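You operate a simulated robot arm through the tools that you are given. There is no shell and no other tool. Be economical: measure what you need, move in short steps, check, and stop when the job is done.

You are at the controls of a simulated two-armed robot. One attempt, no reset.

TASK
Take the cap off the jar labelled "RIG 2" on the top of the chiller and lay it down there.

It is judged by the outcome, as a careful person would: the job done as asked, and still so three seconds after it is handed in. It fails if anything else is knocked over, pushed out of place, dropped, spilled or broken. A push-on lid holds only when it is set on centred and level and pressed home; a screw cap is set on level and turned clockwise until tight.

THE ROBOT
Two 7-joint arms with two-finger parallel grippers on one trunk, on a base that drives. Base frame: it is fixed to the floor where the robot stands at the start and does not move with it; the origin is under the middle of the robot, x ahead of it, y to its left, z up. Lengths are in mm, angles in degrees, forces in N, time in s.
The left shoulder is at the start at [60, 143, 991], the right one opposite. With the tool pointing down near the work surface each hand reaches from about 300 to 720 mm from the robot's upright axis, wherever it stands, measured 20 degrees to its own side. Payload 1.57 kg a hand.
Tool frame (each hand has its own): the origin (TCP) lies between the finger pads and is the grasp point; the fingertips stand 30 mm ahead of it; z points along the fingers, y is the line along which they close. The gripper opens to 110 mm. The fingers are 24 mm wide and 12 mm thick; the gripper's body (48 by 112 mm) begins 78 mm behind the TCP.
Orientation is that of the tool frame in the base frame, as [roll, pitch, yaw] about the fixed x, y, z axes, in that order (R = Rz(yaw) Ry(pitch) Rx(roll)). With the fingers straight down and closing along the base's y, the tool's x points along the base's -x, its y along +y and its z along -z.

THE INTERFACE
- The arms move only by the tool apply_moves. It takes "left_deltas", "right_deltas" or both (then of equal length, played together; a hand with none holds still); each is a list of rows, each a list of 7 numbers: the opening, from 0 (shut) to 1 (fully open), then the shift along the tool's x, y, z in units of 400 mm (1.0 is 400 mm), then the turn, a rotation vector about the tool's x, y, z in units of 180 degrees (1.0 is 180 degrees). In form: [[fingers, dx, dy, dz, rx, ry, rz], ...]. A call has 1 to 8 rows; each row is the pose to reach, as a shift and turn from the pose commanded when the call began, along the tool's axes at that moment. A call with a number of a shift or a turn outside -1 to 1 is refused whole. Rows are played at 5 a second. More than 50 mm and 8.6 degrees between two rows, or a gripper value outside its range, and nothing of the call is played. Where a pose cannot be reached the arm comes as near as it can. A force on the tool above 40 N (or 10 N above the force at the start of the call, whichever is more), or a blocked arm, ends the call early, and 0.2 s more pass. The fingers move at their own pace (about 45 mm/s each) and stop on an object; they squeeze with about 27 N. The grip force told is the motor's: it shows also when the fingers shut on nothing. Time passes only in rows, and 0.2 s behind the last, so rows that repeat a pose let the fingers close. It gives the time, the measured TCP pose, the force on the tool (base axes), the opening and the grip force at its end, in the units of the frame above (readings bear some noise).
- Cameras (640 x 400 px; columns grow to the right, rows downward): "scene" is now at [52.5, -13.1, 1605.9]; the picture's right is [0.03, -1.00, 0.00], its down [-0.74, -0.02, -0.67] and it looks along [0.67, 0.02, -0.74] (base axes); focal length 255 px, centre (320, 200). "left" rides on the left gripper at [70, -16, -141] in its tool frame; the picture's right is [0.23, 0.97, 0.00], its down [-0.86, 0.20, -0.48] and it looks along [-0.47, 0.11, 0.88] (tool axes); focal length 222 px, centre (320, 200). "right" rides on the right gripper at [70, 16, -141] in its tool frame; the picture's right is [-0.23, 0.97, 0.00], its down [-0.86, -0.20, -0.48] and it looks along [-0.47, -0.11, 0.88] (tool axes); focal length 222 px, centre (320, 200). There is no depth. A picture from a camera that has moved, and an enlarged one, comes with that camera's place and axes in the base frame and with its lens. The place of the scene camera against the robot may be out by one fixed shift of up to 18 mm in any direction.
- grab_frame(camera): a new picture of that camera. It takes no simulated time.
- raise_lower(by): slides the trunk up (or, below 0, down) by that many mm; the arms and the scene camera ride with it, the base frame stays. It gives what a move gives, with no picture.
- base_move(legs): drives the robot by 1 to 6 legs, each [ahead, left, turn to the left] in mm, mm and degrees, along the robot's own axes; the way and the turn of a leg run together, so that a leg with both is an arc; at most 1500 mm and 180 degrees a leg. The arms and the cameras ride along, it lands a little off, and it stops where it bumps. It gives what a move gives.
- aim_head(pan, tilt): turns the head with the scene camera to pan (to the left, within 86 degrees either way) and tilt (down, from -29 to 69), counted from straight ahead of the robot. It gives what a move gives.
- zoom(camera, box): a new picture of the part [left, top, right, bottom] of that camera's present view, enlarged. It takes no simulated time.
- finish_job(): hands the job in; it is judged then, once.

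Work in short steps. Places have to be worked out from the pictures, the camera data and where the tool is seen: move nearer, look again, correct. Check each grasp and each placing, and mend what went wrong. You have 120 turns and 92 pictures in all, those below and enlarged ones among them. Open the grippers and draw the arms clear of the work before you hand the job in, unless the task says otherwise; then end with one line.

The tools are called after "Emit:" as a command line: name --argument value ..., lists and objects as JSON in quotes. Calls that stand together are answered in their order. apply_moves: Moves the arms, as the interface text tells. Its arguments: {"type":"object","properties":{"left_deltas":{"type":"array","items":{"type":"array","items":{"type":"number"}}},"right_deltas":{"type":"array","items":{"type":"array","items":{"type":"number"}}}},"required":[]} The other tools are called the same way: raise_lower (by) slides the trunk up or down; base_move (legs) drives the base; aim_head (pan, tilt) turns the head that bears the scene camera; grab_frame (camera) takes a picture; zoom (camera, box) takes an enlarged picture of a part of a camera's view; finish_job () hands the job in.

At the start:

```text
time_s: 0.0
left_ee_pos: [454.9, 282.3, 998.7]
left_ee_rot: [-180.0, 0.1, 180.0]
left_force: [-0.5, 0.0, 0.5]
left_finger_gap: 109.9
left_grasp_force: 0.1
right_ee_pos: [494.1, -147.5, 1168.0]
right_ee_rot: [180.0, 0.0, 180.0]
right_force: [0.1, -0.6, -0.3]
right_finger_gap: 110.0
right_grasp_force: 0.1
trunk travel left (down, up): [-590.0, 0.0]
robot x, y, heading: [-2.1, 2.2, 0.2]
head pan, tilt: [1.5, 47.7]
```

scene: 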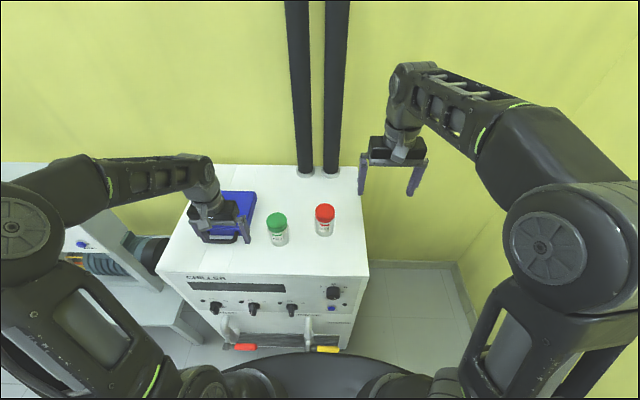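
right: 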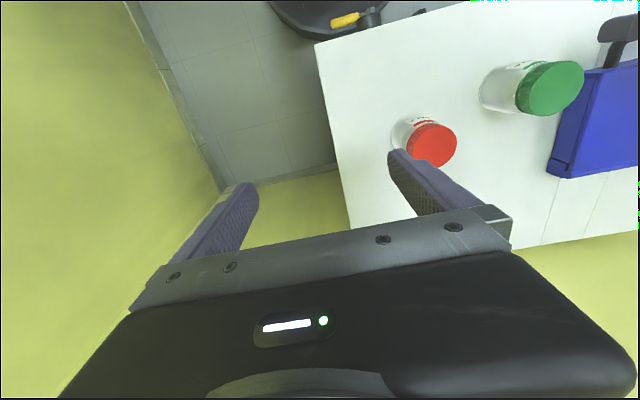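
left: 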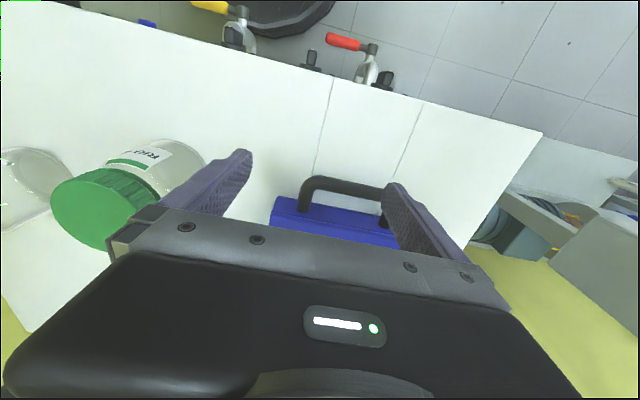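

I see a green-capped and a red-capped jar; I zoom in to read the labels.

Emit:
zoom --camera "scene" --box '[240, 180, 360, 255]'

Emit:
zoom --camera "left" --box '[0, 110, 240, 260]'

```text
5.33 times, centred on (300, 218) of scene
camera zoom: at [52.5, -13.1, 1605.9], right [0.03, -1.0, 0.0], down [-0.74, -0.02, -0.67], along [0.67, 0.02, -0.74], focal length 1362 px, centre (427, 107)
```

zoom: 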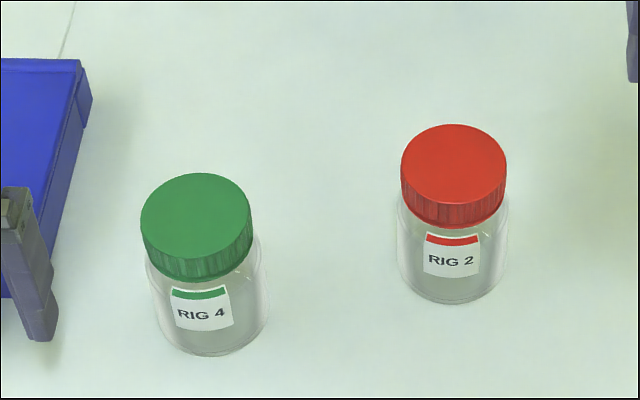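

```text
2.67 times, centred on (120, 185) of left
camera zoom: at [383.8, 266.1, 1142.1], right [-0.23, 0.97, 0.0], down [0.86, 0.2, 0.48], along [0.47, 0.11, -0.88], focal length 592 px, centre (853, 240)
```

zoom: 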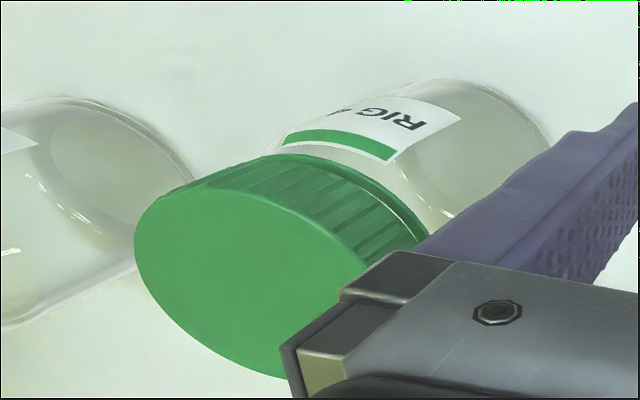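

RIG 2 is the red-capped jar, at roughly (537, -6) with the cap top near z≈1015. I lift the left hand clear of the blue box and move the right hand over the jar for a better look.

Emit:
apply_moves --left_deltas '[[1, 0, 0, -0.1, 0, 0, 0], [1, 0, 0, -0.2, 0, 0, 0], [1, 0, 0, -0.25, 0, 0, 0], [1, 0, 0, -0.25, 0, 0, 0]]' --right_deltas '[[1, -0.03, 0.09, 0, 0, 0, 0], [1, -0.06, 0.18, 0, 0, 0, 0], [1, -0.09, 0.27, 0, 0, 0, 0], [1, -0.1075, 0.3535, 0, 0, 0, 0]]'

Emit:
grab_frame --camera "right"

Emit:
grab_frame --camera "left"

```text
time_s: 1.0
left_ee_pos: [452.8, 282.4, 1100.5]
left_ee_rot: [179.9, 0.0, -180.0]
left_force: [0.0, -0.2, 0.5]
left_finger_gap: 109.8
left_grasp_force: 0.0
right_ee_pos: [502.8, -112.9, 1170.3]
right_ee_rot: [-180.0, 0.3, 180.0]
right_force: [-0.3, -0.5, -0.1]
right_finger_gap: 110.1
right_grasp_force: 0.1
right hand out of reach, approached as far as the arm can: row 2, 3, 4
trunk travel left (down, up): [-590.0, 0.0]
robot x, y, heading: [-1.1, -1.6, -0.1]
head pan, tilt: [1.5, 47.7]
```

```text
86 pictures are left
camera right: at [434.2, -96.3, 1310.9], right [0.23, 0.97, 0.0], down [0.85, -0.2, 0.48], along [0.47, -0.11, -0.88], focal length 222 px, centre (320, 200)
```

right: 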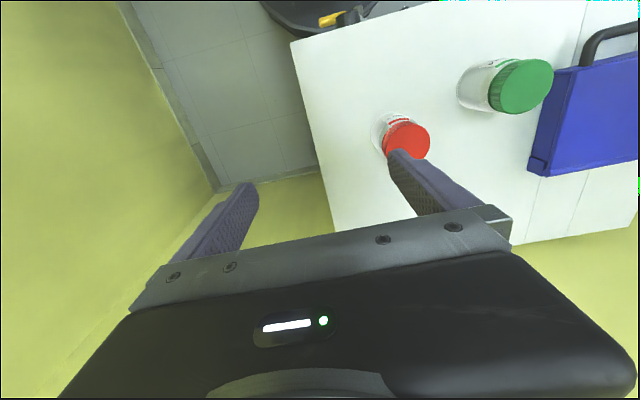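

```text
85 pictures are left
camera left: at [383.4, 265.9, 1242.6], right [-0.23, 0.97, 0.0], down [0.85, 0.2, 0.48], along [0.47, 0.11, -0.88], focal length 222 px, centre (320, 200)
```

left: 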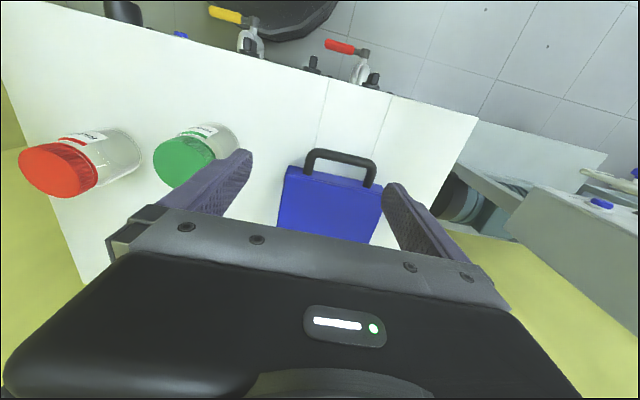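

The right hand is out of reach that high. I'll lower it and move toward the jar, checking how the command base behaves.

Emit:
apply_moves --right_deltas '[[1, 0, 0, 0.08, 0, 0, 0], [1, 0, 0, 0.16, 0, 0, 0], [1, 0, 0, 0.16, 0, 0, 0]]'

```text
time_s: 1.8
left_ee_pos: [452.9, 283.1, 1100.2]
left_ee_rot: [180.0, -0.1, 179.9]
left_force: [0.6, -0.7, -0.1]
left_finger_gap: 109.8
left_grasp_force: 0.0
right_ee_pos: [507.5, -113.7, 1107.0]
right_ee_rot: [180.0, 0.1, 180.0]
right_force: [-0.5, 0.5, -0.5]
right_finger_gap: 110.0
right_grasp_force: 0.1
trunk travel left (down, up): [-590.0, 0.0]
robot x, y, heading: [-1.3, -0.4, -0.1]
head pan, tilt: [1.5, 47.7]
```

The command base follows the reached pose. Now I shift the right hand above the jar.

Emit:
apply_moves --right_deltas '[[1, -0.02, 0.09, 0, 0, 0, 0], [1, -0.04, 0.18, 0, 0, 0, 0], [1, -0.065, 0.285, 0, 0, 0, 0], [1, -0.065, 0.285, 0, 0, 0, 0]]'

Emit:
grab_frame --camera "right"

```text
time_s: 2.8
left_ee_pos: [453.1, 281.2, 1100.4]
left_ee_rot: [180.0, 0.0, 180.0]
left_force: [0.2, 1.0, 0.8]
left_finger_gap: 110.2
left_grasp_force: 0.2
right_ee_pos: [534.4, 0.6, 1110.5]
right_ee_rot: [-180.0, 0.1, -179.9]
right_force: [0.2, 0.0, -0.1]
right_finger_gap: 110.2
right_grasp_force: 0.0
trunk travel left (down, up): [-590.0, 0.0]
robot x, y, heading: [-0.1, -0.4, -0.1]
head pan, tilt: [1.5, 47.7]
```

```text
84 pictures are left
camera right: at [465.7, 17.7, 1250.8], right [0.23, 0.97, 0.0], down [0.85, -0.2, 0.48], along [0.47, -0.11, -0.88], focal length 222 px, centre (320, 200)
```

right: 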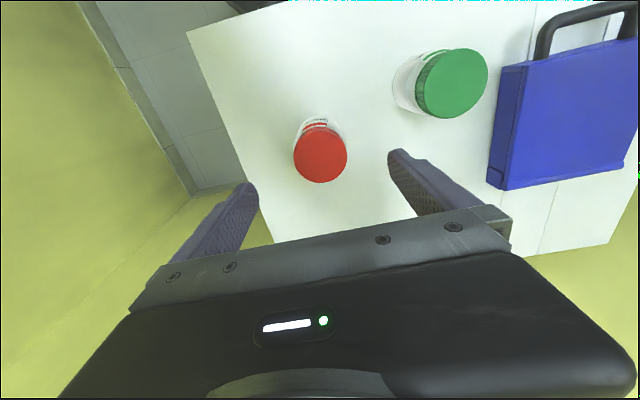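

The cap is at about (537, 1), top z≈1010, Ø60. I pull the right hand aside and swing the left hand to a 30°-below-horizontal forward attitude, so it can hold the jar's body.

Emit:
apply_moves --right_deltas '[[1, 0.01, -0.09, 0, 0, 0, 0], [1, 0.03, -0.18, 0, 0, 0, 0], [1, 0.065, -0.285, 0, 0, 0, 0], [1, 0.065, -0.37, 0, 0, 0, 0]]'

Emit:
apply_moves --left_deltas '[[1, 0.016, -0.04, 0, 0, -0.0417, 0], [1, 0.032, -0.08, 0, 0, -0.0833, 0], [1, 0.048, -0.12, 0, 0, -0.125, 0], [1, 0.065, -0.16, 0, 0, -0.1667, 0], [1, 0.08, -0.2, 0, 0, -0.2083, 0], [1, 0.096, -0.24, 0, 0, -0.25, 0], [1, 0.112, -0.28, 0, 0, -0.2917, 0], [1, 0.13, -0.33, 0, 0, -0.3333, 0]]'

Emit:
grab_frame --camera "scene"

```text
time_s: 3.8
left_ee_pos: [454.5, 282.5, 1099.4]
left_ee_rot: [180.0, 0.1, 180.0]
left_force: [0.8, 0.1, 0.4]
left_finger_gap: 109.8
left_grasp_force: 0.1
right_ee_pos: [508.4, -144.9, 1108.7]
right_ee_rot: [-180.0, 0.0, -179.9]
right_force: [0.1, -0.1, 0.2]
right_finger_gap: 110.2
right_grasp_force: 0.1
trunk travel left (down, up): [-590.0, 0.0]
robot x, y, heading: [1.5, 4.2, -0.2]
head pan, tilt: [1.5, 47.7]
```

```text
time_s: 5.6
left_ee_pos: [471.0, 107.4, 1150.7]
left_ee_rot: [-176.5, 59.2, -178.5]
left_force: [-0.5, -0.7, -0.2]
left_finger_gap: 109.9
left_grasp_force: 0.0
left hand out of reach, approached as far as the arm can: row 6, 7, 8
right_ee_pos: [506.3, -151.5, 1108.7]
right_ee_rot: [179.8, 0.2, 179.9]
right_force: [-0.2, -1.4, -0.3]
right_finger_gap: 109.9
right_grasp_force: 0.1
trunk travel left (down, up): [-590.0, 0.0]
robot x, y, heading: [0.2, -2.1, -0.0]
head pan, tilt: [1.5, 47.7]
```

```text
83 pictures are left
camera scene: at [51.9, -19.8, 1606.0], right [0.03, -1.0, 0.0], down [-0.74, -0.02, -0.67], along [0.67, 0.02, -0.74], focal length 255 px, centre (320, 200)
```

scene: 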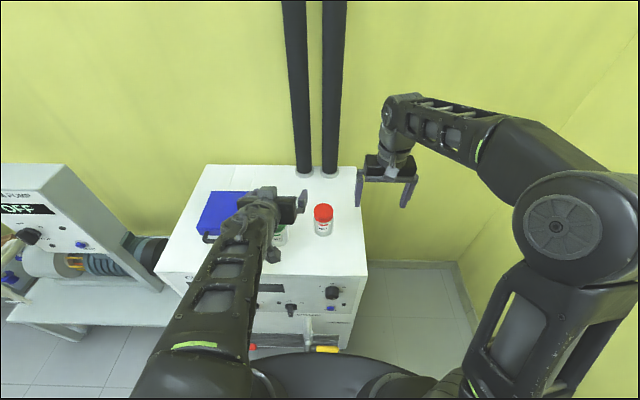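

The left arm is too folded to get there. Backing the robot ~100 mm gives the left wrist room while the right can still reach.

Emit:
base_move --legs '[[-100, 0, 0]]'

```text
time_s: 6.7
left_ee_pos: [373.7, 112.4, 1153.0]
left_ee_rot: [-176.2, 59.4, -178.2]
left_force: [-0.6, -0.1, 0.1]
left_finger_gap: 109.9
left_grasp_force: 0.1
right_ee_pos: [410.2, -144.9, 1109.6]
right_ee_rot: [-179.9, 0.1, -180.0]
right_force: [-1.3, 0.2, 0.7]
right_finger_gap: 110.2
right_grasp_force: 0.0
trunk travel left (down, up): [-590.0, 0.0]
robot x, y, heading: [-97.4, 2.0, 0.2]
head pan, tilt: [1.5, 47.7]
```

Now I move the left hand to a staging pose just short of the jar, low and centred.

Emit:
apply_moves --left_deltas '[[1, 0.047, -0.054, 0.052, 0, 0, 0], [1, 0.094, -0.107, 0.103, 0, 0, 0], [1, 0.14, -0.161, 0.155, 0, 0, 0], [1, 0.187, -0.214, 0.206, 0, 0, 0], [1, 0.234, -0.268, 0.258, 0, 0, 0], [1, 0.234, -0.268, 0.258, 0, 0, 0]]'

Emit:
grab_frame --camera "left"

Emit:
grab_frame --camera "scene"

```text
time_s: 7.4
left_ee_pos: [357.4, -10.9, 1114.8]
left_ee_rot: [-158.1, 56.5, -172.9]
left_force: [0.2, -0.6, -0.4]
left_finger_gap: 110.1
left_grasp_force: 0.1
right_ee_pos: [411.6, -145.7, 1109.3]
right_ee_rot: [-180.0, 0.0, -180.0]
right_force: [0.7, 0.8, -1.0]
right_finger_gap: 109.9
right_grasp_force: 0.1
trunk travel left (down, up): [-590.0, 0.0]
robot x, y, heading: [-97.6, -3.0, 0.0]
head pan, tilt: [1.5, 47.7]
stopped in row 3 (left hand): the arm was blocked; the commanded pose is now the measured one
```

```text
82 pictures are left
camera left: at [200.4, 8.5, 1134.5], right [0.07, 0.92, -0.39], down [0.12, 0.38, 0.92], along [0.99, -0.11, -0.09], focal length 222 px, centre (320, 200)
```

left: 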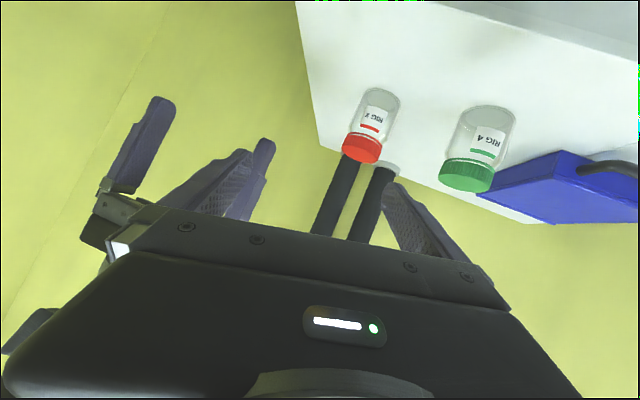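

```text
81 pictures are left
camera scene: at [-43.6, -13.1, 1605.9], right [0.03, -1.0, 0.0], down [-0.74, -0.02, -0.67], along [0.67, 0.02, -0.74], focal length 255 px, centre (320, 200)
```

scene: 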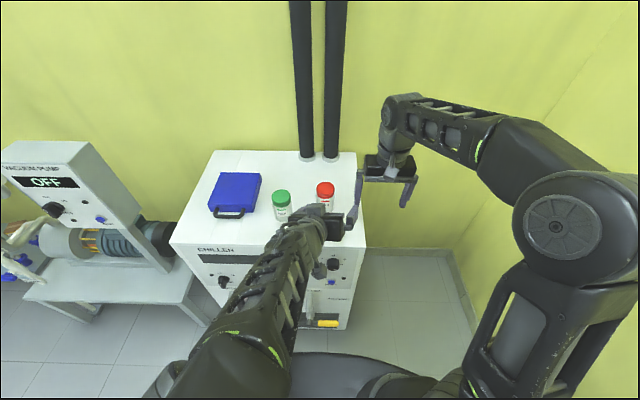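

The left hand brushed the open right gripper. I move the right hand well away to the right.

Emit:
apply_moves --right_deltas '[[1, 0, -0.1, 0, 0, 0, 0], [1, 0, -0.2, 0, 0, 0, 0], [1, 0, -0.3, 0, 0, 0, 0], [1, 0, -0.4, 0, 0, 0, 0], [1, 0, -0.4, 0, 0, 0, 0]]'

```text
time_s: 8.6
left_ee_pos: [358.4, -10.0, 1115.7]
left_ee_rot: [-158.2, 56.5, -173.1]
left_force: [-0.3, 1.0, -0.9]
left_finger_gap: 109.8
left_grasp_force: 0.1
right_ee_pos: [409.4, -304.2, 1108.3]
right_ee_rot: [-180.0, 0.2, -180.0]
right_force: [0.3, -0.7, 0.0]
right_finger_gap: 109.7
right_grasp_force: 0.0
trunk travel left (down, up): [-590.0, 0.0]
robot x, y, heading: [-98.7, -1.6, -0.1]
head pan, tilt: [1.5, 47.7]
```

I correct the left hand's orientation and take it to staging at about (415, 1, 1020).

Emit:
apply_moves --left_deltas '[[1, 0.03, 0.026, 0.058, -0.022, -0.004, 0.006], [1, 0.059, 0.052, 0.115, -0.044, -0.008, 0.012], [1, 0.089, 0.077, 0.173, -0.066, -0.011, 0.018], [1, 0.118, 0.103, 0.23, -0.088, -0.015, 0.024], [1, 0.118, 0.103, 0.23, -0.088, -0.015, 0.024]]'

Emit:
grab_frame --camera "left"

Emit:
grab_frame --camera "scene"

```text
time_s: 9.2
left_ee_pos: [336.1, -83.1, 1104.1]
left_ee_rot: [-148.2, 54.3, -169.5]
left_force: [0.8, 0.1, 0.5]
left_finger_gap: 109.8
left_grasp_force: 0.1
right_ee_pos: [409.6, -304.2, 1108.2]
right_ee_rot: [-180.0, 0.1, -180.0]
right_force: [0.4, 0.3, 0.9]
right_finger_gap: 110.1
right_grasp_force: 0.0
trunk travel left (down, up): [-590.0, 0.0]
robot x, y, heading: [-96.2, 0.9, -0.1]
head pan, tilt: [1.5, 47.7]
stopped in row 2 (left hand): the arm was blocked; the commanded pose is now the measured one
```

```text
80 pictures are left
camera left: at [182.8, -48.5, 1123.5], right [0.13, 0.86, -0.48], down [0.17, 0.46, 0.87], along [0.98, -0.2, -0.09], focal length 222 px, centre (320, 200)
```

left: 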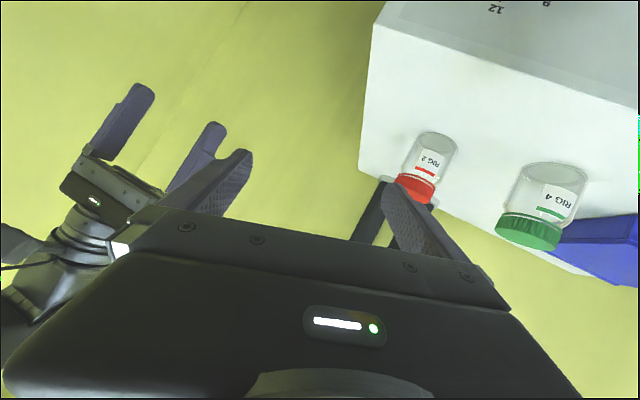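

```text
79 pictures are left
camera scene: at [-43.8, -13.4, 1606.0], right [0.03, -1.0, 0.0], down [-0.74, -0.02, -0.67], along [0.67, 0.02, -0.74], focal length 255 px, centre (320, 200)
```

scene: 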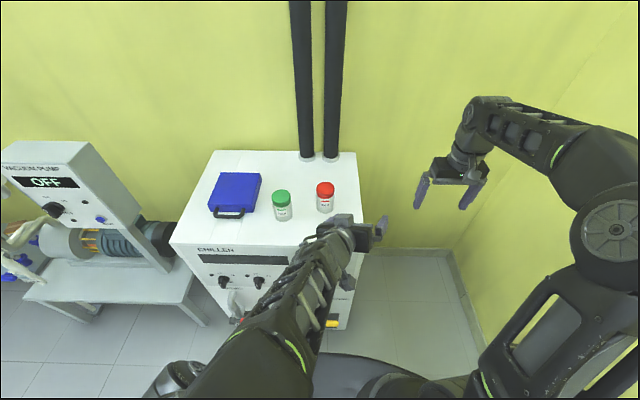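

The left wrist is at its limit pointing inward. It's better to mirror: the right arm holds the jar body (its right side is free) and the left takes the cap. First I bring the left hand back to pointing down, on its own side.

Emit:
apply_moves --left_deltas '[[1, -0.0235, 0.0775, -0.0384, -0.0169, 0.0383, -0.0039], [1, -0.047, 0.155, -0.0768, -0.0338, 0.0765, -0.0078], [1, -0.0705, 0.2325, -0.1151, -0.0506, 0.1148, -0.0116], [1, -0.094, 0.31, -0.1535, -0.0675, 0.153, -0.0155], [1, -0.1175, 0.3875, -0.1919, -0.0844, 0.1913, -0.0194], [1, -0.141, 0.465, -0.2303, -0.1013, 0.2295, -0.0233], [1, -0.1645, 0.5425, -0.2686, -0.1181, 0.2678, -0.0271], [1, -0.188, 0.62, -0.307, -0.135, 0.306, -0.031]]'

```text
time_s: 11.0
left_ee_pos: [353.6, 204.4, 1148.7]
left_ee_rot: [179.8, 0.0, 180.0]
left_force: [0.8, 0.3, -0.3]
left_finger_gap: 110.2
left_grasp_force: 0.1
right_ee_pos: [410.3, -303.5, 1108.0]
right_ee_rot: [-180.0, 0.0, 180.0]
right_force: [0.2, 0.1, 0.6]
right_finger_gap: 109.7
right_grasp_force: 0.0
trunk travel left (down, up): [-590.0, 0.0]
robot x, y, heading: [-92.3, 1.0, -0.1]
head pan, tilt: [1.5, 47.7]
```

Left arm recovered. I shift the base 80 mm left so the jar is in front of the right shoulder, then pitch the right hand forward.

Emit:
base_move --legs '[[0, 80, 0]]'

Emit:
apply_moves --right_deltas '[[1, 0, 0, 0, 0, -0.0417, 0], [1, 0, 0, 0, 0, -0.0833, 0], [1, 0, 0, 0, 0, -0.125, 0], [1, 0, 0, 0, 0, -0.1667, 0], [1, 0, 0, 0, 0, -0.2083, 0], [1, 0, 0, 0, 0, -0.25, 0], [1, 0, 0, 0, 0, -0.2917, 0], [1, 0, 0, 0, 0, -0.3333, 0]]'

```text
time_s: 12.0
left_ee_pos: [352.1, 288.1, 1148.3]
left_ee_rot: [179.9, 0.0, -180.0]
left_force: [0.9, 0.7, -0.5]
left_finger_gap: 109.9
left_grasp_force: 0.0
right_ee_pos: [409.1, -219.9, 1108.3]
right_ee_rot: [-179.8, 0.1, 180.0]
right_force: [-0.2, 0.3, -0.2]
right_finger_gap: 109.9
right_grasp_force: 0.0
trunk travel left (down, up): [-590.0, 0.0]
robot x, y, heading: [-97.5, 85.7, 0.1]
head pan, tilt: [1.5, 47.7]
```

```text
time_s: 13.8
left_ee_pos: [352.5, 285.4, 1148.1]
left_ee_rot: [179.9, 0.2, -179.9]
left_force: [-0.5, -0.3, 1.0]
left_finger_gap: 110.2
left_grasp_force: 0.1
right_ee_pos: [412.0, -221.8, 1106.1]
right_ee_rot: [180.0, 60.1, -179.8]
right_force: [-1.1, -1.3, -0.3]
right_finger_gap: 109.8
right_grasp_force: 0.0
trunk travel left (down, up): [-590.0, 0.0]
robot x, y, heading: [-95.4, 83.8, 0.2]
head pan, tilt: [1.5, 47.7]
```

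Right hand reached that attitude. Now to staging with a 20° leftward heading.

Emit:
apply_moves --right_deltas '[[1, 0.032, 0.092, 0.03, -0.0192, 0, -0.0111], [1, 0.064, 0.184, 0.06, -0.0385, 0, -0.0222], [1, 0.097, 0.276, 0.09, -0.0577, 0, -0.0334], [1, 0.129, 0.368, 0.12, -0.077, 0, -0.0445], [1, 0.161, 0.46, 0.151, -0.0962, 0, -0.0556], [1, 0.161, 0.46, 0.151, -0.0962, 0, -0.0556]]'

Emit:
grab_frame --camera "right"

Emit:
grab_frame --camera "scene"

```text
time_s: 15.2
left_ee_pos: [351.1, 286.5, 1148.3]
left_ee_rot: [-179.9, 0.1, -179.8]
left_force: [-0.3, -0.2, -0.3]
left_finger_gap: 110.2
left_grasp_force: 0.0
right_ee_pos: [428.9, -36.8, 1022.9]
right_ee_rot: [-179.8, 60.1, -159.8]
right_force: [0.0, 0.3, 0.1]
right_finger_gap: 110.2
right_grasp_force: 0.0
trunk travel left (down, up): [-590.0, 0.0]
robot x, y, heading: [-96.2, 81.3, -0.0]
head pan, tilt: [1.5, 47.7]
```

```text
78 pictures are left
camera right: at [276.6, -75.2, 1031.8], right [-0.23, 0.95, 0.2], down [0.08, -0.18, 0.98], along [0.97, 0.24, -0.03], focal length 222 px, centre (320, 200)
```

right: 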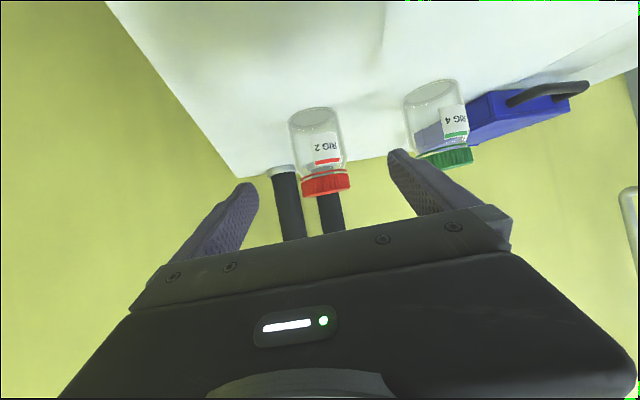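

```text
77 pictures are left
camera scene: at [-44.4, 69.5, 1606.0], right [0.03, -1.0, 0.0], down [-0.74, -0.02, -0.67], along [0.67, 0.02, -0.74], focal length 255 px, centre (320, 200)
```

scene: 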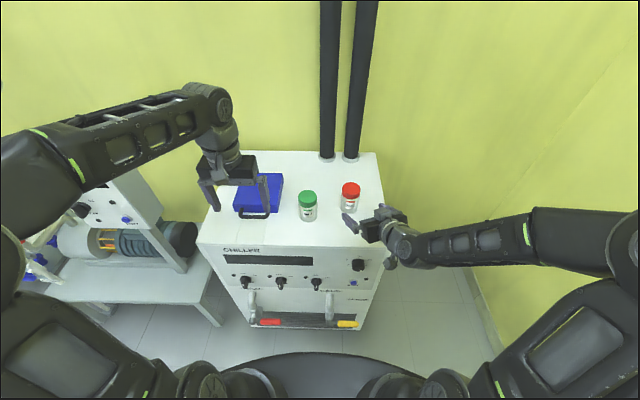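

The jar lies at (537, 1), base z≈920, right between the fingers' path. I advance along the tool axis around the jar's body.

Emit:
apply_moves --right_deltas '[[1, 0.004, -0.001, 0.055, 0, 0, 0], [1, 0.008, -0.001, 0.11, 0, 0, 0], [1, 0.012, -0.002, 0.165, 0, 0, 0], [1, 0.016, -0.003, 0.22, 0, 0, 0], [1, 0.02, -0.003, 0.27, 0, 0, 0], [1, 0.023, -0.004, 0.315, 0, 0, 0], [1, 0.023, -0.004, 0.315, 0, 0, 0]]'

Emit:
grab_frame --camera "right"

Emit:
zoom --camera "scene" --box '[270, 150, 430, 250]'

```text
time_s: 16.8
left_ee_pos: [352.0, 285.8, 1148.9]
left_ee_rot: [180.0, 0.2, -179.8]
left_force: [0.5, 0.0, 0.2]
left_finger_gap: 109.9
left_grasp_force: 0.1
right_ee_pos: [528.9, -1.7, 949.5]
right_ee_rot: [-179.9, 60.1, -159.7]
right_force: [0.4, -0.1, -0.6]
right_finger_gap: 110.1
right_grasp_force: 0.1
trunk travel left (down, up): [-590.0, 0.0]
robot x, y, heading: [-95.4, 87.1, 0.2]
head pan, tilt: [1.5, 47.7]
```

```text
76 pictures are left
camera right: at [376.9, -40.2, 959.5], right [-0.23, 0.95, 0.2], down [0.08, -0.18, 0.98], along [0.97, 0.24, -0.03], focal length 222 px, centre (320, 200)
```

right: 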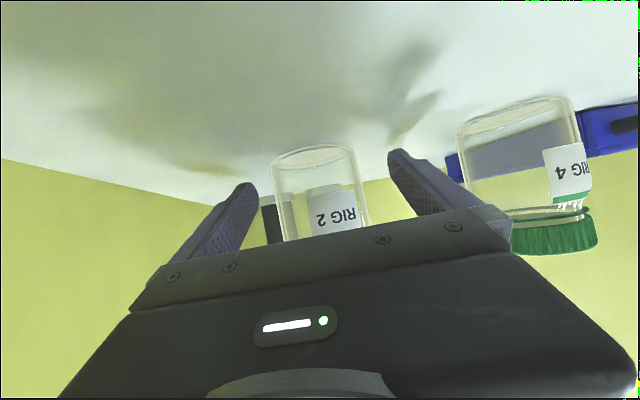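

```text
4.00 times, centred on (350, 200) of scene
camera zoom: at [-44.2, 69.6, 1606.0], right [0.03, -1.0, 0.0], down [-0.74, -0.02, -0.67], along [0.67, 0.02, -0.74], focal length 1022 px, centre (200, 200)
```

zoom: 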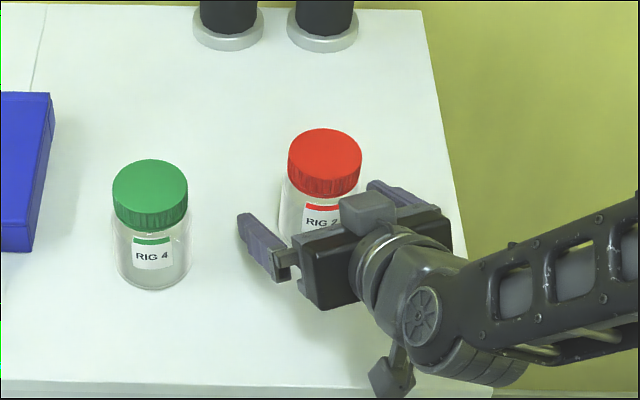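

Jar is centred between the fingers. Close the right gripper.

Emit:
apply_moves --right_deltas '[[0.4, 0, 0, 0, 0, 0, 0], [0.4, 0, 0, 0, 0, 0, 0], [0.4, 0, 0, 0, 0, 0, 0], [0.4, 0, 0, 0, 0, 0, 0], [0.4, 0, 0, 0, 0, 0, 0]]'

Emit:
zoom --camera "scene" --box '[270, 150, 430, 250]'

```text
time_s: 18.0
left_ee_pos: [352.5, 286.8, 1148.3]
left_ee_rot: [180.0, 0.1, -179.9]
left_force: [0.1, -0.5, 1.6]
left_finger_gap: 109.8
left_grasp_force: 0.1
right_ee_pos: [530.1, -2.2, 949.6]
right_ee_rot: [-179.9, 60.1, -159.8]
right_force: [0.8, 0.2, 0.1]
right_finger_gap: 63.9
right_grasp_force: 26.9
trunk travel left (down, up): [-590.0, 0.0]
robot x, y, heading: [-96.3, 86.9, 0.4]
head pan, tilt: [1.5, 47.7]
```

```text
4.00 times, centred on (350, 200) of scene
camera zoom: at [-43.8, 69.8, 1605.9], right [0.03, -1.0, 0.0], down [-0.74, -0.02, -0.67], along [0.67, 0.02, -0.74], focal length 1022 px, centre (200, 200)
```

zoom: 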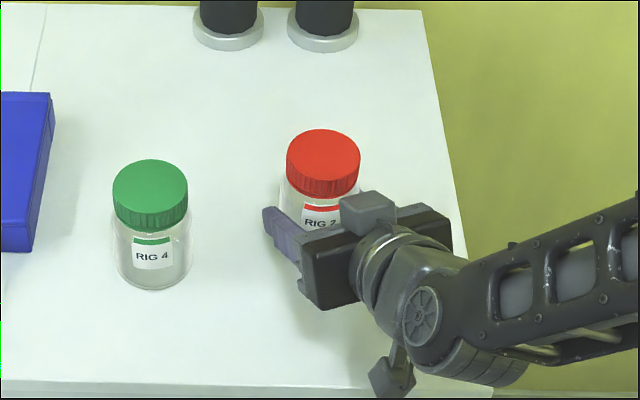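

Jar firmly held (63.9 mm). Now the left hand goes above the cap.

Emit:
apply_moves --left_deltas '[[1, -0.058, -0.089, 0.012, 0, 0, 0], [1, -0.116, -0.178, 0.024, 0, 0, 0], [1, -0.174, -0.267, 0.036, 0, 0, 0], [1, -0.231, -0.356, 0.048, 0, 0, 0], [1, -0.289, -0.445, 0.06, 0, 0, 0], [1, -0.347, -0.534, 0.072, 0, 0, 0], [1, -0.405, -0.623, 0.084, 0, 0, 0], [1, -0.463, -0.7125, 0.095, 0, 0, 0]]'

Emit:
grab_frame --camera "left"

```text
time_s: 19.8
left_ee_pos: [475.4, 83.7, 1135.0]
left_ee_rot: [-179.1, 2.9, -179.3]
left_force: [-0.6, -0.7, 0.5]
left_finger_gap: 110.3
left_grasp_force: 0.1
left hand out of reach, approached as far as the arm can: row 5, 6, 7, 8
right_ee_pos: [530.1, -1.3, 949.9]
right_ee_rot: [-179.9, 60.1, -159.8]
right_force: [-0.2, 1.4, 0.3]
right_finger_gap: 64.2
right_grasp_force: 27.0
trunk travel left (down, up): [-590.0, 0.0]
robot x, y, heading: [-98.3, 79.5, 0.2]
head pan, tilt: [1.5, 47.7]
```

```text
73 pictures are left
camera left: at [398.4, 68.5, 1274.9], right [-0.24, 0.97, -0.03], down [0.83, 0.22, 0.52], along [0.51, 0.1, -0.85], focal length 222 px, centre (320, 200)
```

left: 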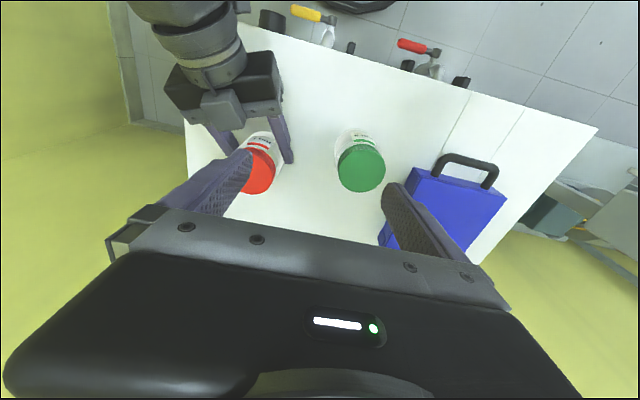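

The left hand falls short, so the base must be nearer. I release the jar, back the right hand straight out and lift it before re-driving.

Emit:
apply_moves --right_deltas '[[1, 0, 0, 0, 0, 0, 0], [1, 0, 0, 0, 0, 0, 0], [1, 0, 0, 0, 0, 0, 0], [1, 0, 0, 0, 0, 0, 0], [1, 0, 0, -0.1, 0, 0, 0], [1, 0, 0, -0.2, 0, 0, 0], [1, 0, 0, -0.3, 0, 0, 0], [1, -0.1, 0, -0.35, 0, 0, 0]]'

Emit:
apply_moves --right_deltas '[[1, -0.08, -0.05, 0, 0, 0, 0], [1, -0.12, -0.1, 0, 0, 0, 0], [1, -0.12, -0.1, 0, 0, 0, 0]]'

Emit:
grab_frame --camera "scene"

```text
time_s: 21.6
left_ee_pos: [475.4, 83.0, 1136.8]
left_ee_rot: [-179.0, 3.0, -179.3]
left_force: [-0.6, -0.3, 0.5]
left_finger_gap: 110.0
left_grasp_force: 0.1
right_ee_pos: [433.6, -37.0, 1055.7]
right_ee_rot: [180.0, 60.0, -159.9]
right_force: [-0.1, 0.5, 1.0]
right_finger_gap: 110.0
right_grasp_force: 0.1
trunk travel left (down, up): [-590.0, 0.0]
robot x, y, heading: [-95.2, 82.2, 0.3]
head pan, tilt: [1.5, 47.7]
```

```text
time_s: 22.4
left_ee_pos: [474.5, 83.8, 1136.0]
left_ee_rot: [-179.1, 2.9, -179.2]
left_force: [-0.6, -0.5, 0.0]
left_finger_gap: 110.1
left_grasp_force: 0.1
right_ee_pos: [470.5, -67.1, 1099.1]
right_ee_rot: [180.0, 60.1, -160.0]
right_force: [-1.6, -0.7, -0.1]
right_finger_gap: 109.8
right_grasp_force: 0.0
trunk travel left (down, up): [-590.0, 0.0]
robot x, y, heading: [-95.1, 84.1, -0.1]
head pan, tilt: [1.5, 47.7]
```

```text
72 pictures are left
camera scene: at [-44.2, 69.9, 1606.0], right [0.03, -1.0, 0.0], down [-0.74, -0.02, -0.67], along [0.67, 0.02, -0.74], focal length 255 px, centre (320, 200)
```

scene: 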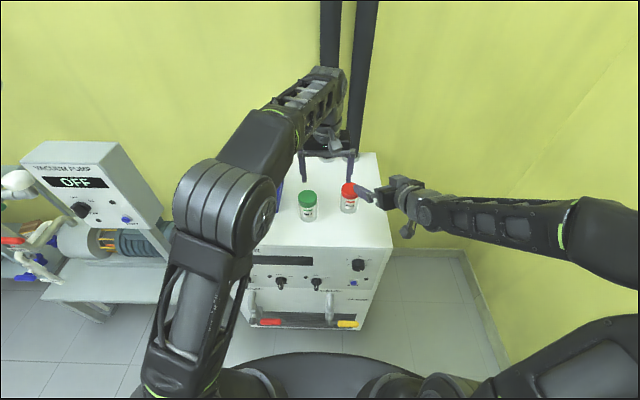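

Jar undisturbed. Drive 60 mm ahead and 45 mm right.

Emit:
base_move --legs '[[60, -45, 0]]'

```text
time_s: 23.5
left_ee_pos: [534.8, 39.7, 1135.4]
left_ee_rot: [-179.2, 2.9, -179.2]
left_force: [0.9, -0.1, -0.3]
left_finger_gap: 109.9
left_grasp_force: 0.1
right_ee_pos: [531.4, -109.1, 1096.7]
right_ee_rot: [180.0, 60.0, -160.0]
right_force: [1.1, -0.9, -0.3]
right_finger_gap: 110.1
right_grasp_force: 0.1
trunk travel left (down, up): [-590.0, 0.0]
robot x, y, heading: [-36.0, 41.5, 0.1]
head pan, tilt: [1.5, 47.7]
```

Return the right hand to staging, first back and then down/in.

Emit:
apply_moves --right_deltas '[[1, 0.05, 0.036, -0.086, 0, 0, 0], [1, 0.1, 0.0727, -0.173, 0, 0, 0], [1, 0.158, 0.133, -0.106, 0, 0, 0], [1, 0.215, 0.194, -0.04, 0, 0, 0], [1, 0.273, 0.254, 0.0275, 0, 0, 0], [1, 0.273, 0.254, 0.0275, 0, 0, 0]]'

Emit:
grab_frame --camera "right"

Emit:
grab_frame --camera "left"

```text
time_s: 24.9
left_ee_pos: [534.0, 39.3, 1136.7]
left_ee_rot: [-179.0, 3.1, -179.3]
left_force: [0.3, -0.3, -0.5]
left_finger_gap: 110.1
left_grasp_force: 0.1
right_ee_pos: [467.7, -24.6, 997.6]
right_ee_rot: [-179.9, 60.1, -159.8]
right_force: [0.4, 0.5, -0.8]
right_finger_gap: 110.0
right_grasp_force: 0.1
right hand out of reach, approached as far as the arm can: row 2, 3, 4, 5, 6
trunk travel left (down, up): [-590.0, 0.0]
robot x, y, heading: [-39.4, 37.4, 0.1]
head pan, tilt: [1.5, 47.7]
```

```text
71 pictures are left
camera right: at [314.5, -63.9, 1007.7], right [-0.23, 0.95, 0.2], down [0.08, -0.18, 0.98], along [0.97, 0.24, -0.03], focal length 222 px, centre (320, 200)
```

right: 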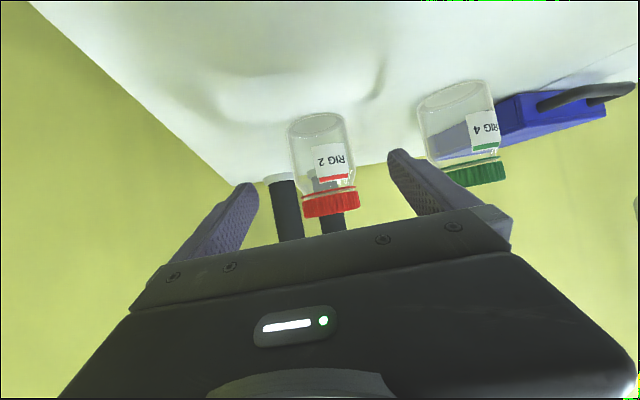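

```text
70 pictures are left
camera left: at [456.6, 24.6, 1275.1], right [-0.24, 0.97, -0.03], down [0.83, 0.22, 0.52], along [0.51, 0.1, -0.85], focal length 222 px, centre (320, 200)
```

left: 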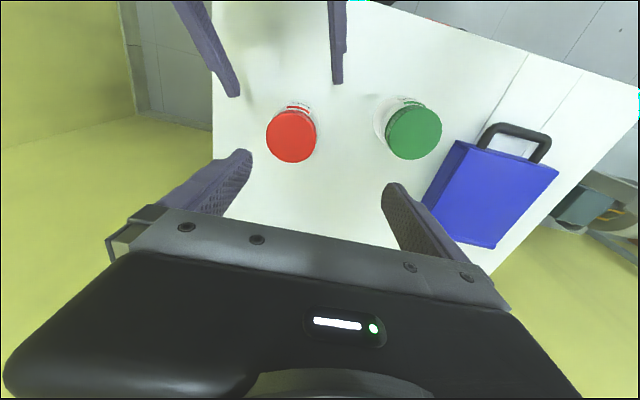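

Jar still at (537, 1). Advance the right hand and grip the body again.

Emit:
apply_moves --right_deltas '[[1, 0.011, 0, 0.1, 0, 0, 0], [1, 0.0225, 0.001, 0.199, 0, 0, 0], [1, 0.0225, 0.001, 0.199, 0, 0, 0], [0.4, 0.0225, 0.001, 0.199, 0, 0, 0], [0.4, 0.0225, 0.001, 0.199, 0, 0, 0], [0.4, 0.0225, 0.001, 0.199, 0, 0, 0], [0.4, 0.0225, 0.001, 0.199, 0, 0, 0], [0.4, 0.0225, 0.001, 0.199, 0, 0, 0]]'

Emit:
grab_frame --camera "left"

```text
time_s: 26.7
left_ee_pos: [534.4, 40.6, 1135.1]
left_ee_rot: [-179.1, 2.9, -179.2]
left_force: [-0.4, -0.4, -1.0]
left_finger_gap: 110.1
left_grasp_force: 0.0
right_ee_pos: [526.4, -3.8, 950.8]
right_ee_rot: [-179.9, 60.1, -159.8]
right_force: [-0.4, 0.9, -0.3]
right_finger_gap: 63.6
right_grasp_force: 27.3
trunk travel left (down, up): [-590.0, 0.0]
robot x, y, heading: [-38.1, 40.6, 0.3]
head pan, tilt: [1.5, 47.7]
```

```text
69 pictures are left
camera left: at [457.3, 25.0, 1274.8], right [-0.24, 0.97, -0.03], down [0.83, 0.22, 0.52], along [0.51, 0.1, -0.85], focal length 222 px, centre (320, 200)
```

left: 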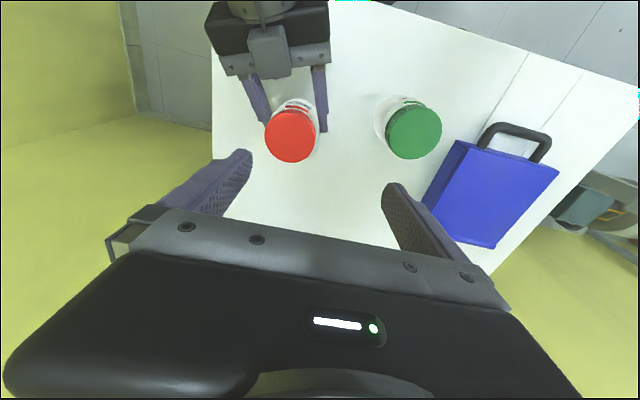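

Grip holds at 63.6. Now I level the left hand, centre it over the cap at z≈1060 and narrow its opening to about 80 mm.

Emit:
apply_moves --left_deltas '[[0.75, 0, -0.05, 0.02, -0.0054, 0.016, 0.0045], [0.75, 0.002, -0.102, 0.05, -0.0054, 0.016, 0.0045], [0.75, 0.002, -0.102, 0.12, -0.0054, 0.016, 0.0045], [0.75, 0.002, -0.102, 0.19, -0.0054, 0.016, 0.0045], [0.75, 0.002, -0.102, 0.19, -0.0054, 0.016, 0.0045]]'

Emit:
grab_frame --camera "left"

Emit:
zoom --camera "scene" --box '[250, 120, 410, 220]'

```text
time_s: 27.9
left_ee_pos: [538.1, -2.2, 1060.5]
left_ee_rot: [179.8, 0.1, 179.8]
left_force: [0.6, 0.0, 0.2]
left_finger_gap: 82.7
left_grasp_force: 0.0
left hand out of reach, approached as far as the arm can: row 1, 2
right_ee_pos: [528.6, -3.8, 950.1]
right_ee_rot: [180.0, 60.1, -159.9]
right_force: [-1.4, -0.8, 1.1]
right_finger_gap: 63.5
right_grasp_force: 27.4
trunk travel left (down, up): [-590.0, 0.0]
robot x, y, heading: [-33.9, 39.5, -0.0]
head pan, tilt: [1.5, 47.7]
```

```text
68 pictures are left
camera left: at [467.4, -18.1, 1204.3], right [-0.23, 0.97, 0.0], down [0.85, 0.2, 0.48], along [0.47, 0.11, -0.88], focal length 222 px, centre (320, 200)
```

left: 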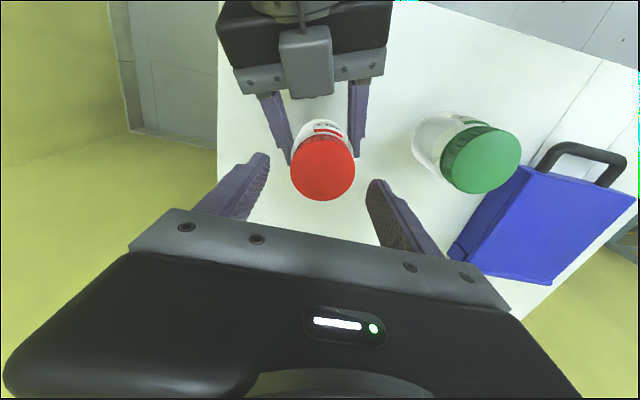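

```text
4.00 times, centred on (330, 170) of scene
camera zoom: at [15.6, 26.1, 1605.9], right [0.03, -1.0, 0.0], down [-0.74, -0.02, -0.67], along [0.67, 0.02, -0.74], focal length 1022 px, centre (280, 320)
```

zoom: 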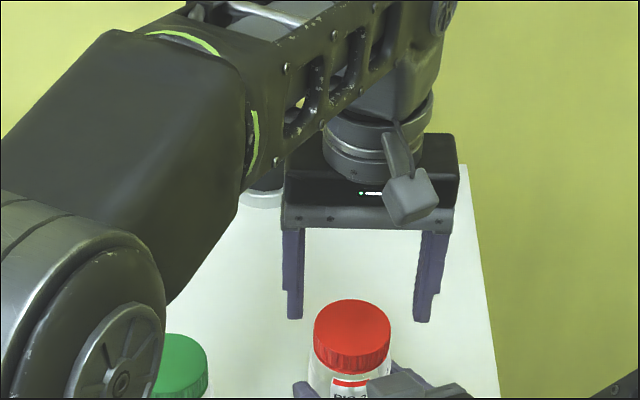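

Cap centre reads about (540, 1). Descend so the fingertips flank the cap (tips ≈ z 996), then close.

Emit:
apply_moves --left_deltas '[[0.75, -0.004, 0.008, 0.03, 0, 0, 0], [0.75, -0.004, 0.008, 0.06, 0, 0, 0], [0.75, -0.004, 0.008, 0.087, 0, 0, 0], [0.75, -0.004, 0.008, 0.087, 0, 0, 0]]'

Emit:
grab_frame --camera "left"

Emit:
zoom --camera "scene" --box '[290, 150, 410, 225]'

```text
time_s: 28.9
left_ee_pos: [540.3, 0.7, 1025.6]
left_ee_rot: [179.8, 0.0, 179.8]
left_force: [0.4, 0.0, -0.3]
left_finger_gap: 82.7
left_grasp_force: 0.1
right_ee_pos: [526.9, -3.3, 950.5]
right_ee_rot: [-180.0, 60.0, -159.7]
right_force: [-0.3, 0.1, 1.4]
right_finger_gap: 63.8
right_grasp_force: 27.3
trunk travel left (down, up): [-590.0, 0.0]
robot x, y, heading: [-35.1, 38.9, 0.2]
head pan, tilt: [1.5, 47.7]
```

```text
66 pictures are left
camera left: at [469.6, -15.2, 1168.2], right [-0.23, 0.97, 0.0], down [0.86, 0.2, 0.48], along [0.47, 0.11, -0.88], focal length 222 px, centre (320, 200)
```

left: 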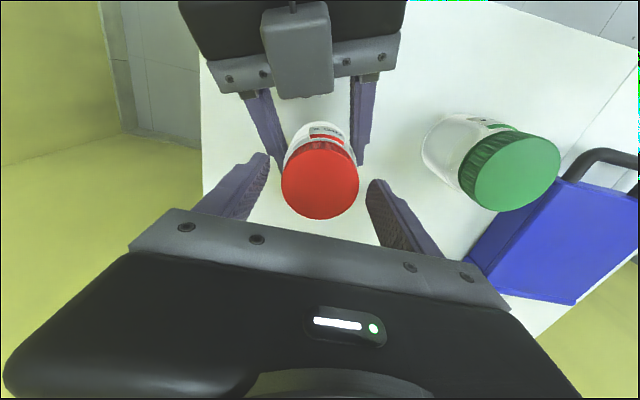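

```text
5.33 times, centred on (350, 188) of scene
camera zoom: at [15.5, 26.3, 1605.9], right [0.03, -1.0, 0.0], down [-0.74, -0.02, -0.67], along [0.67, 0.02, -0.74], focal length 1362 px, centre (160, 267)
```

zoom: 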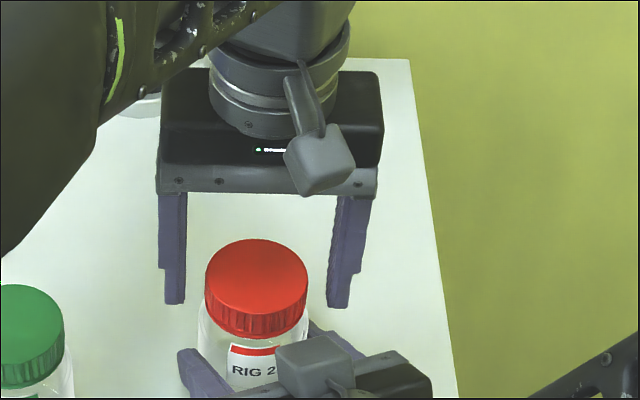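

Combining views, the cap spans about z 997–1018 and is centred near x≈537. I nudge 2.5 mm back and 3 mm up, then close on it.

Emit:
apply_moves --left_deltas '[[0.75, 0.006, 0, -0.0075, 0, 0, 0], [0.4, 0.006, 0, -0.0075, 0, 0, 0], [0.4, 0.006, 0, -0.0075, 0, 0, 0], [0.4, 0.006, 0, -0.0075, 0, 0, 0], [0.4, 0.006, 0, -0.0075, 0, 0, 0]]'

Emit:
zoom --camera "scene" --box '[290, 150, 410, 225]'

Emit:
grab_frame --camera "left"

```text
time_s: 30.1
left_ee_pos: [537.1, 2.2, 1028.7]
left_ee_rot: [179.9, 0.2, 179.9]
left_force: [-0.2, -3.0, 0.1]
left_finger_gap: 57.6
left_grasp_force: 26.8
right_ee_pos: [528.1, -4.0, 950.2]
right_ee_rot: [180.0, 60.1, -159.9]
right_force: [0.2, 1.3, 0.2]
right_finger_gap: 63.7
right_grasp_force: 27.3
trunk travel left (down, up): [-590.0, 0.0]
robot x, y, heading: [-35.8, 38.9, 0.1]
head pan, tilt: [1.5, 47.7]
```

```text
5.33 times, centred on (350, 188) of scene
camera zoom: at [15.6, 26.3, 1605.9], right [0.03, -1.0, 0.0], down [-0.74, -0.02, -0.67], along [0.67, 0.02, -0.74], focal length 1362 px, centre (160, 267)
```

zoom: 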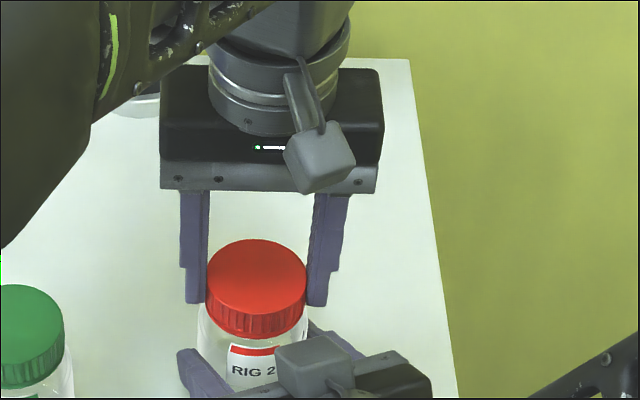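

```text
63 pictures are left
camera left: at [467.4, -14.7, 1171.9], right [-0.23, 0.97, 0.0], down [0.85, 0.2, 0.48], along [0.47, 0.11, -0.88], focal length 222 px, centre (320, 200)
```

left: 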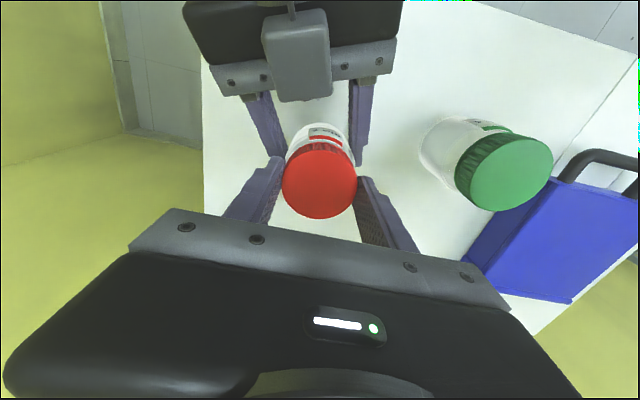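

Cap gripped (57.6 mm). Turn counter-clockwise (seen from above) 60°.

Emit:
apply_moves --left_deltas '[[0.4, 0, 0, 0, 0, 0, -0.042], [0.4, 0, 0, 0, 0, 0, -0.084], [0.4, 0, 0, 0, 0, 0, -0.126], [0.4, 0, 0, 0, 0, 0, -0.168], [0.4, 0, 0, 0, 0, 0, -0.21], [0.4, 0, 0, 0, 0, 0, -0.252], [0.4, 0, 0, 0, 0, 0, -0.294], [0.4, 0, 0, 0, 0, 0, -0.333]]'

Emit:
zoom --camera "scene" --box '[290, 150, 410, 225]'

```text
time_s: 31.9
left_ee_pos: [538.1, -0.4, 1029.8]
left_ee_rot: [-179.8, 0.0, -120.0]
left_force: [6.0, -7.1, 18.9]
left_finger_gap: 57.9
left_grasp_force: 26.7
right_ee_pos: [527.0, -3.0, 949.6]
right_ee_rot: [179.9, 60.0, -159.7]
right_force: [-1.3, 7.9, -5.7]
right_finger_gap: 63.8
right_grasp_force: 26.7
trunk travel left (down, up): [-590.0, 0.0]
robot x, y, heading: [-37.1, 40.5, 0.2]
head pan, tilt: [1.5, 47.7]
```

```text
5.33 times, centred on (350, 188) of scene
camera zoom: at [15.1, 26.5, 1606.1], right [0.03, -1.0, 0.0], down [-0.74, -0.02, -0.67], along [0.67, 0.02, -0.74], focal length 1362 px, centre (160, 267)
```

zoom: 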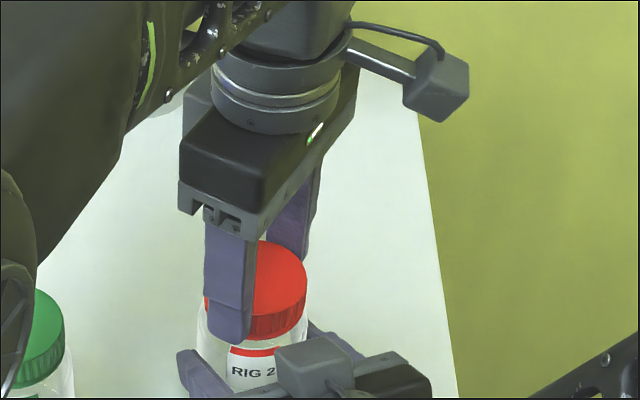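

The jar stays put while the cap turns, and an upward force of 19 N shows the thread lifting it. Continue another 60° while rising about 3 mm.

Emit:
apply_moves --left_deltas '[[0.4, 0, 0, -0.004, 0, 0, -0.042], [0.4, 0, 0, -0.005, 0, 0, -0.084], [0.4, 0, 0, -0.005, 0, 0, -0.126], [0.4, 0, 0, -0.006, 0, 0, -0.168], [0.4, 0, 0, -0.006, 0, 0, -0.21], [0.4, 0, 0, -0.007, 0, 0, -0.252], [0.4, 0, 0, -0.007, 0, 0, -0.294], [0.4, 0, 0, -0.008, 0, 0, -0.333]]'

Emit:
zoom --camera "scene" --box '[290, 150, 410, 225]'

```text
time_s: 33.7
left_ee_pos: [538.4, 1.1, 1032.7]
left_ee_rot: [-179.8, 0.0, -60.0]
left_force: [18.2, -13.2, -6.6]
left_finger_gap: 57.5
left_grasp_force: 27.0
right_ee_pos: [528.5, -2.2, 949.6]
right_ee_rot: [180.0, 60.1, -159.7]
right_force: [-18.3, 13.1, 5.7]
right_finger_gap: 63.4
right_grasp_force: 26.7
trunk travel left (down, up): [-590.0, 0.0]
robot x, y, heading: [-32.6, 42.0, 0.1]
head pan, tilt: [1.5, 47.7]
```

```text
5.33 times, centred on (350, 188) of scene
camera zoom: at [15.8, 26.3, 1605.9], right [0.03, -1.0, 0.0], down [-0.74, -0.02, -0.67], along [0.67, 0.02, -0.74], focal length 1362 px, centre (160, 267)
```

zoom: 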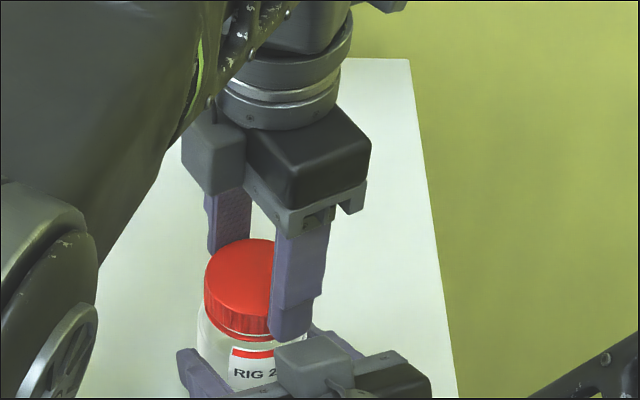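

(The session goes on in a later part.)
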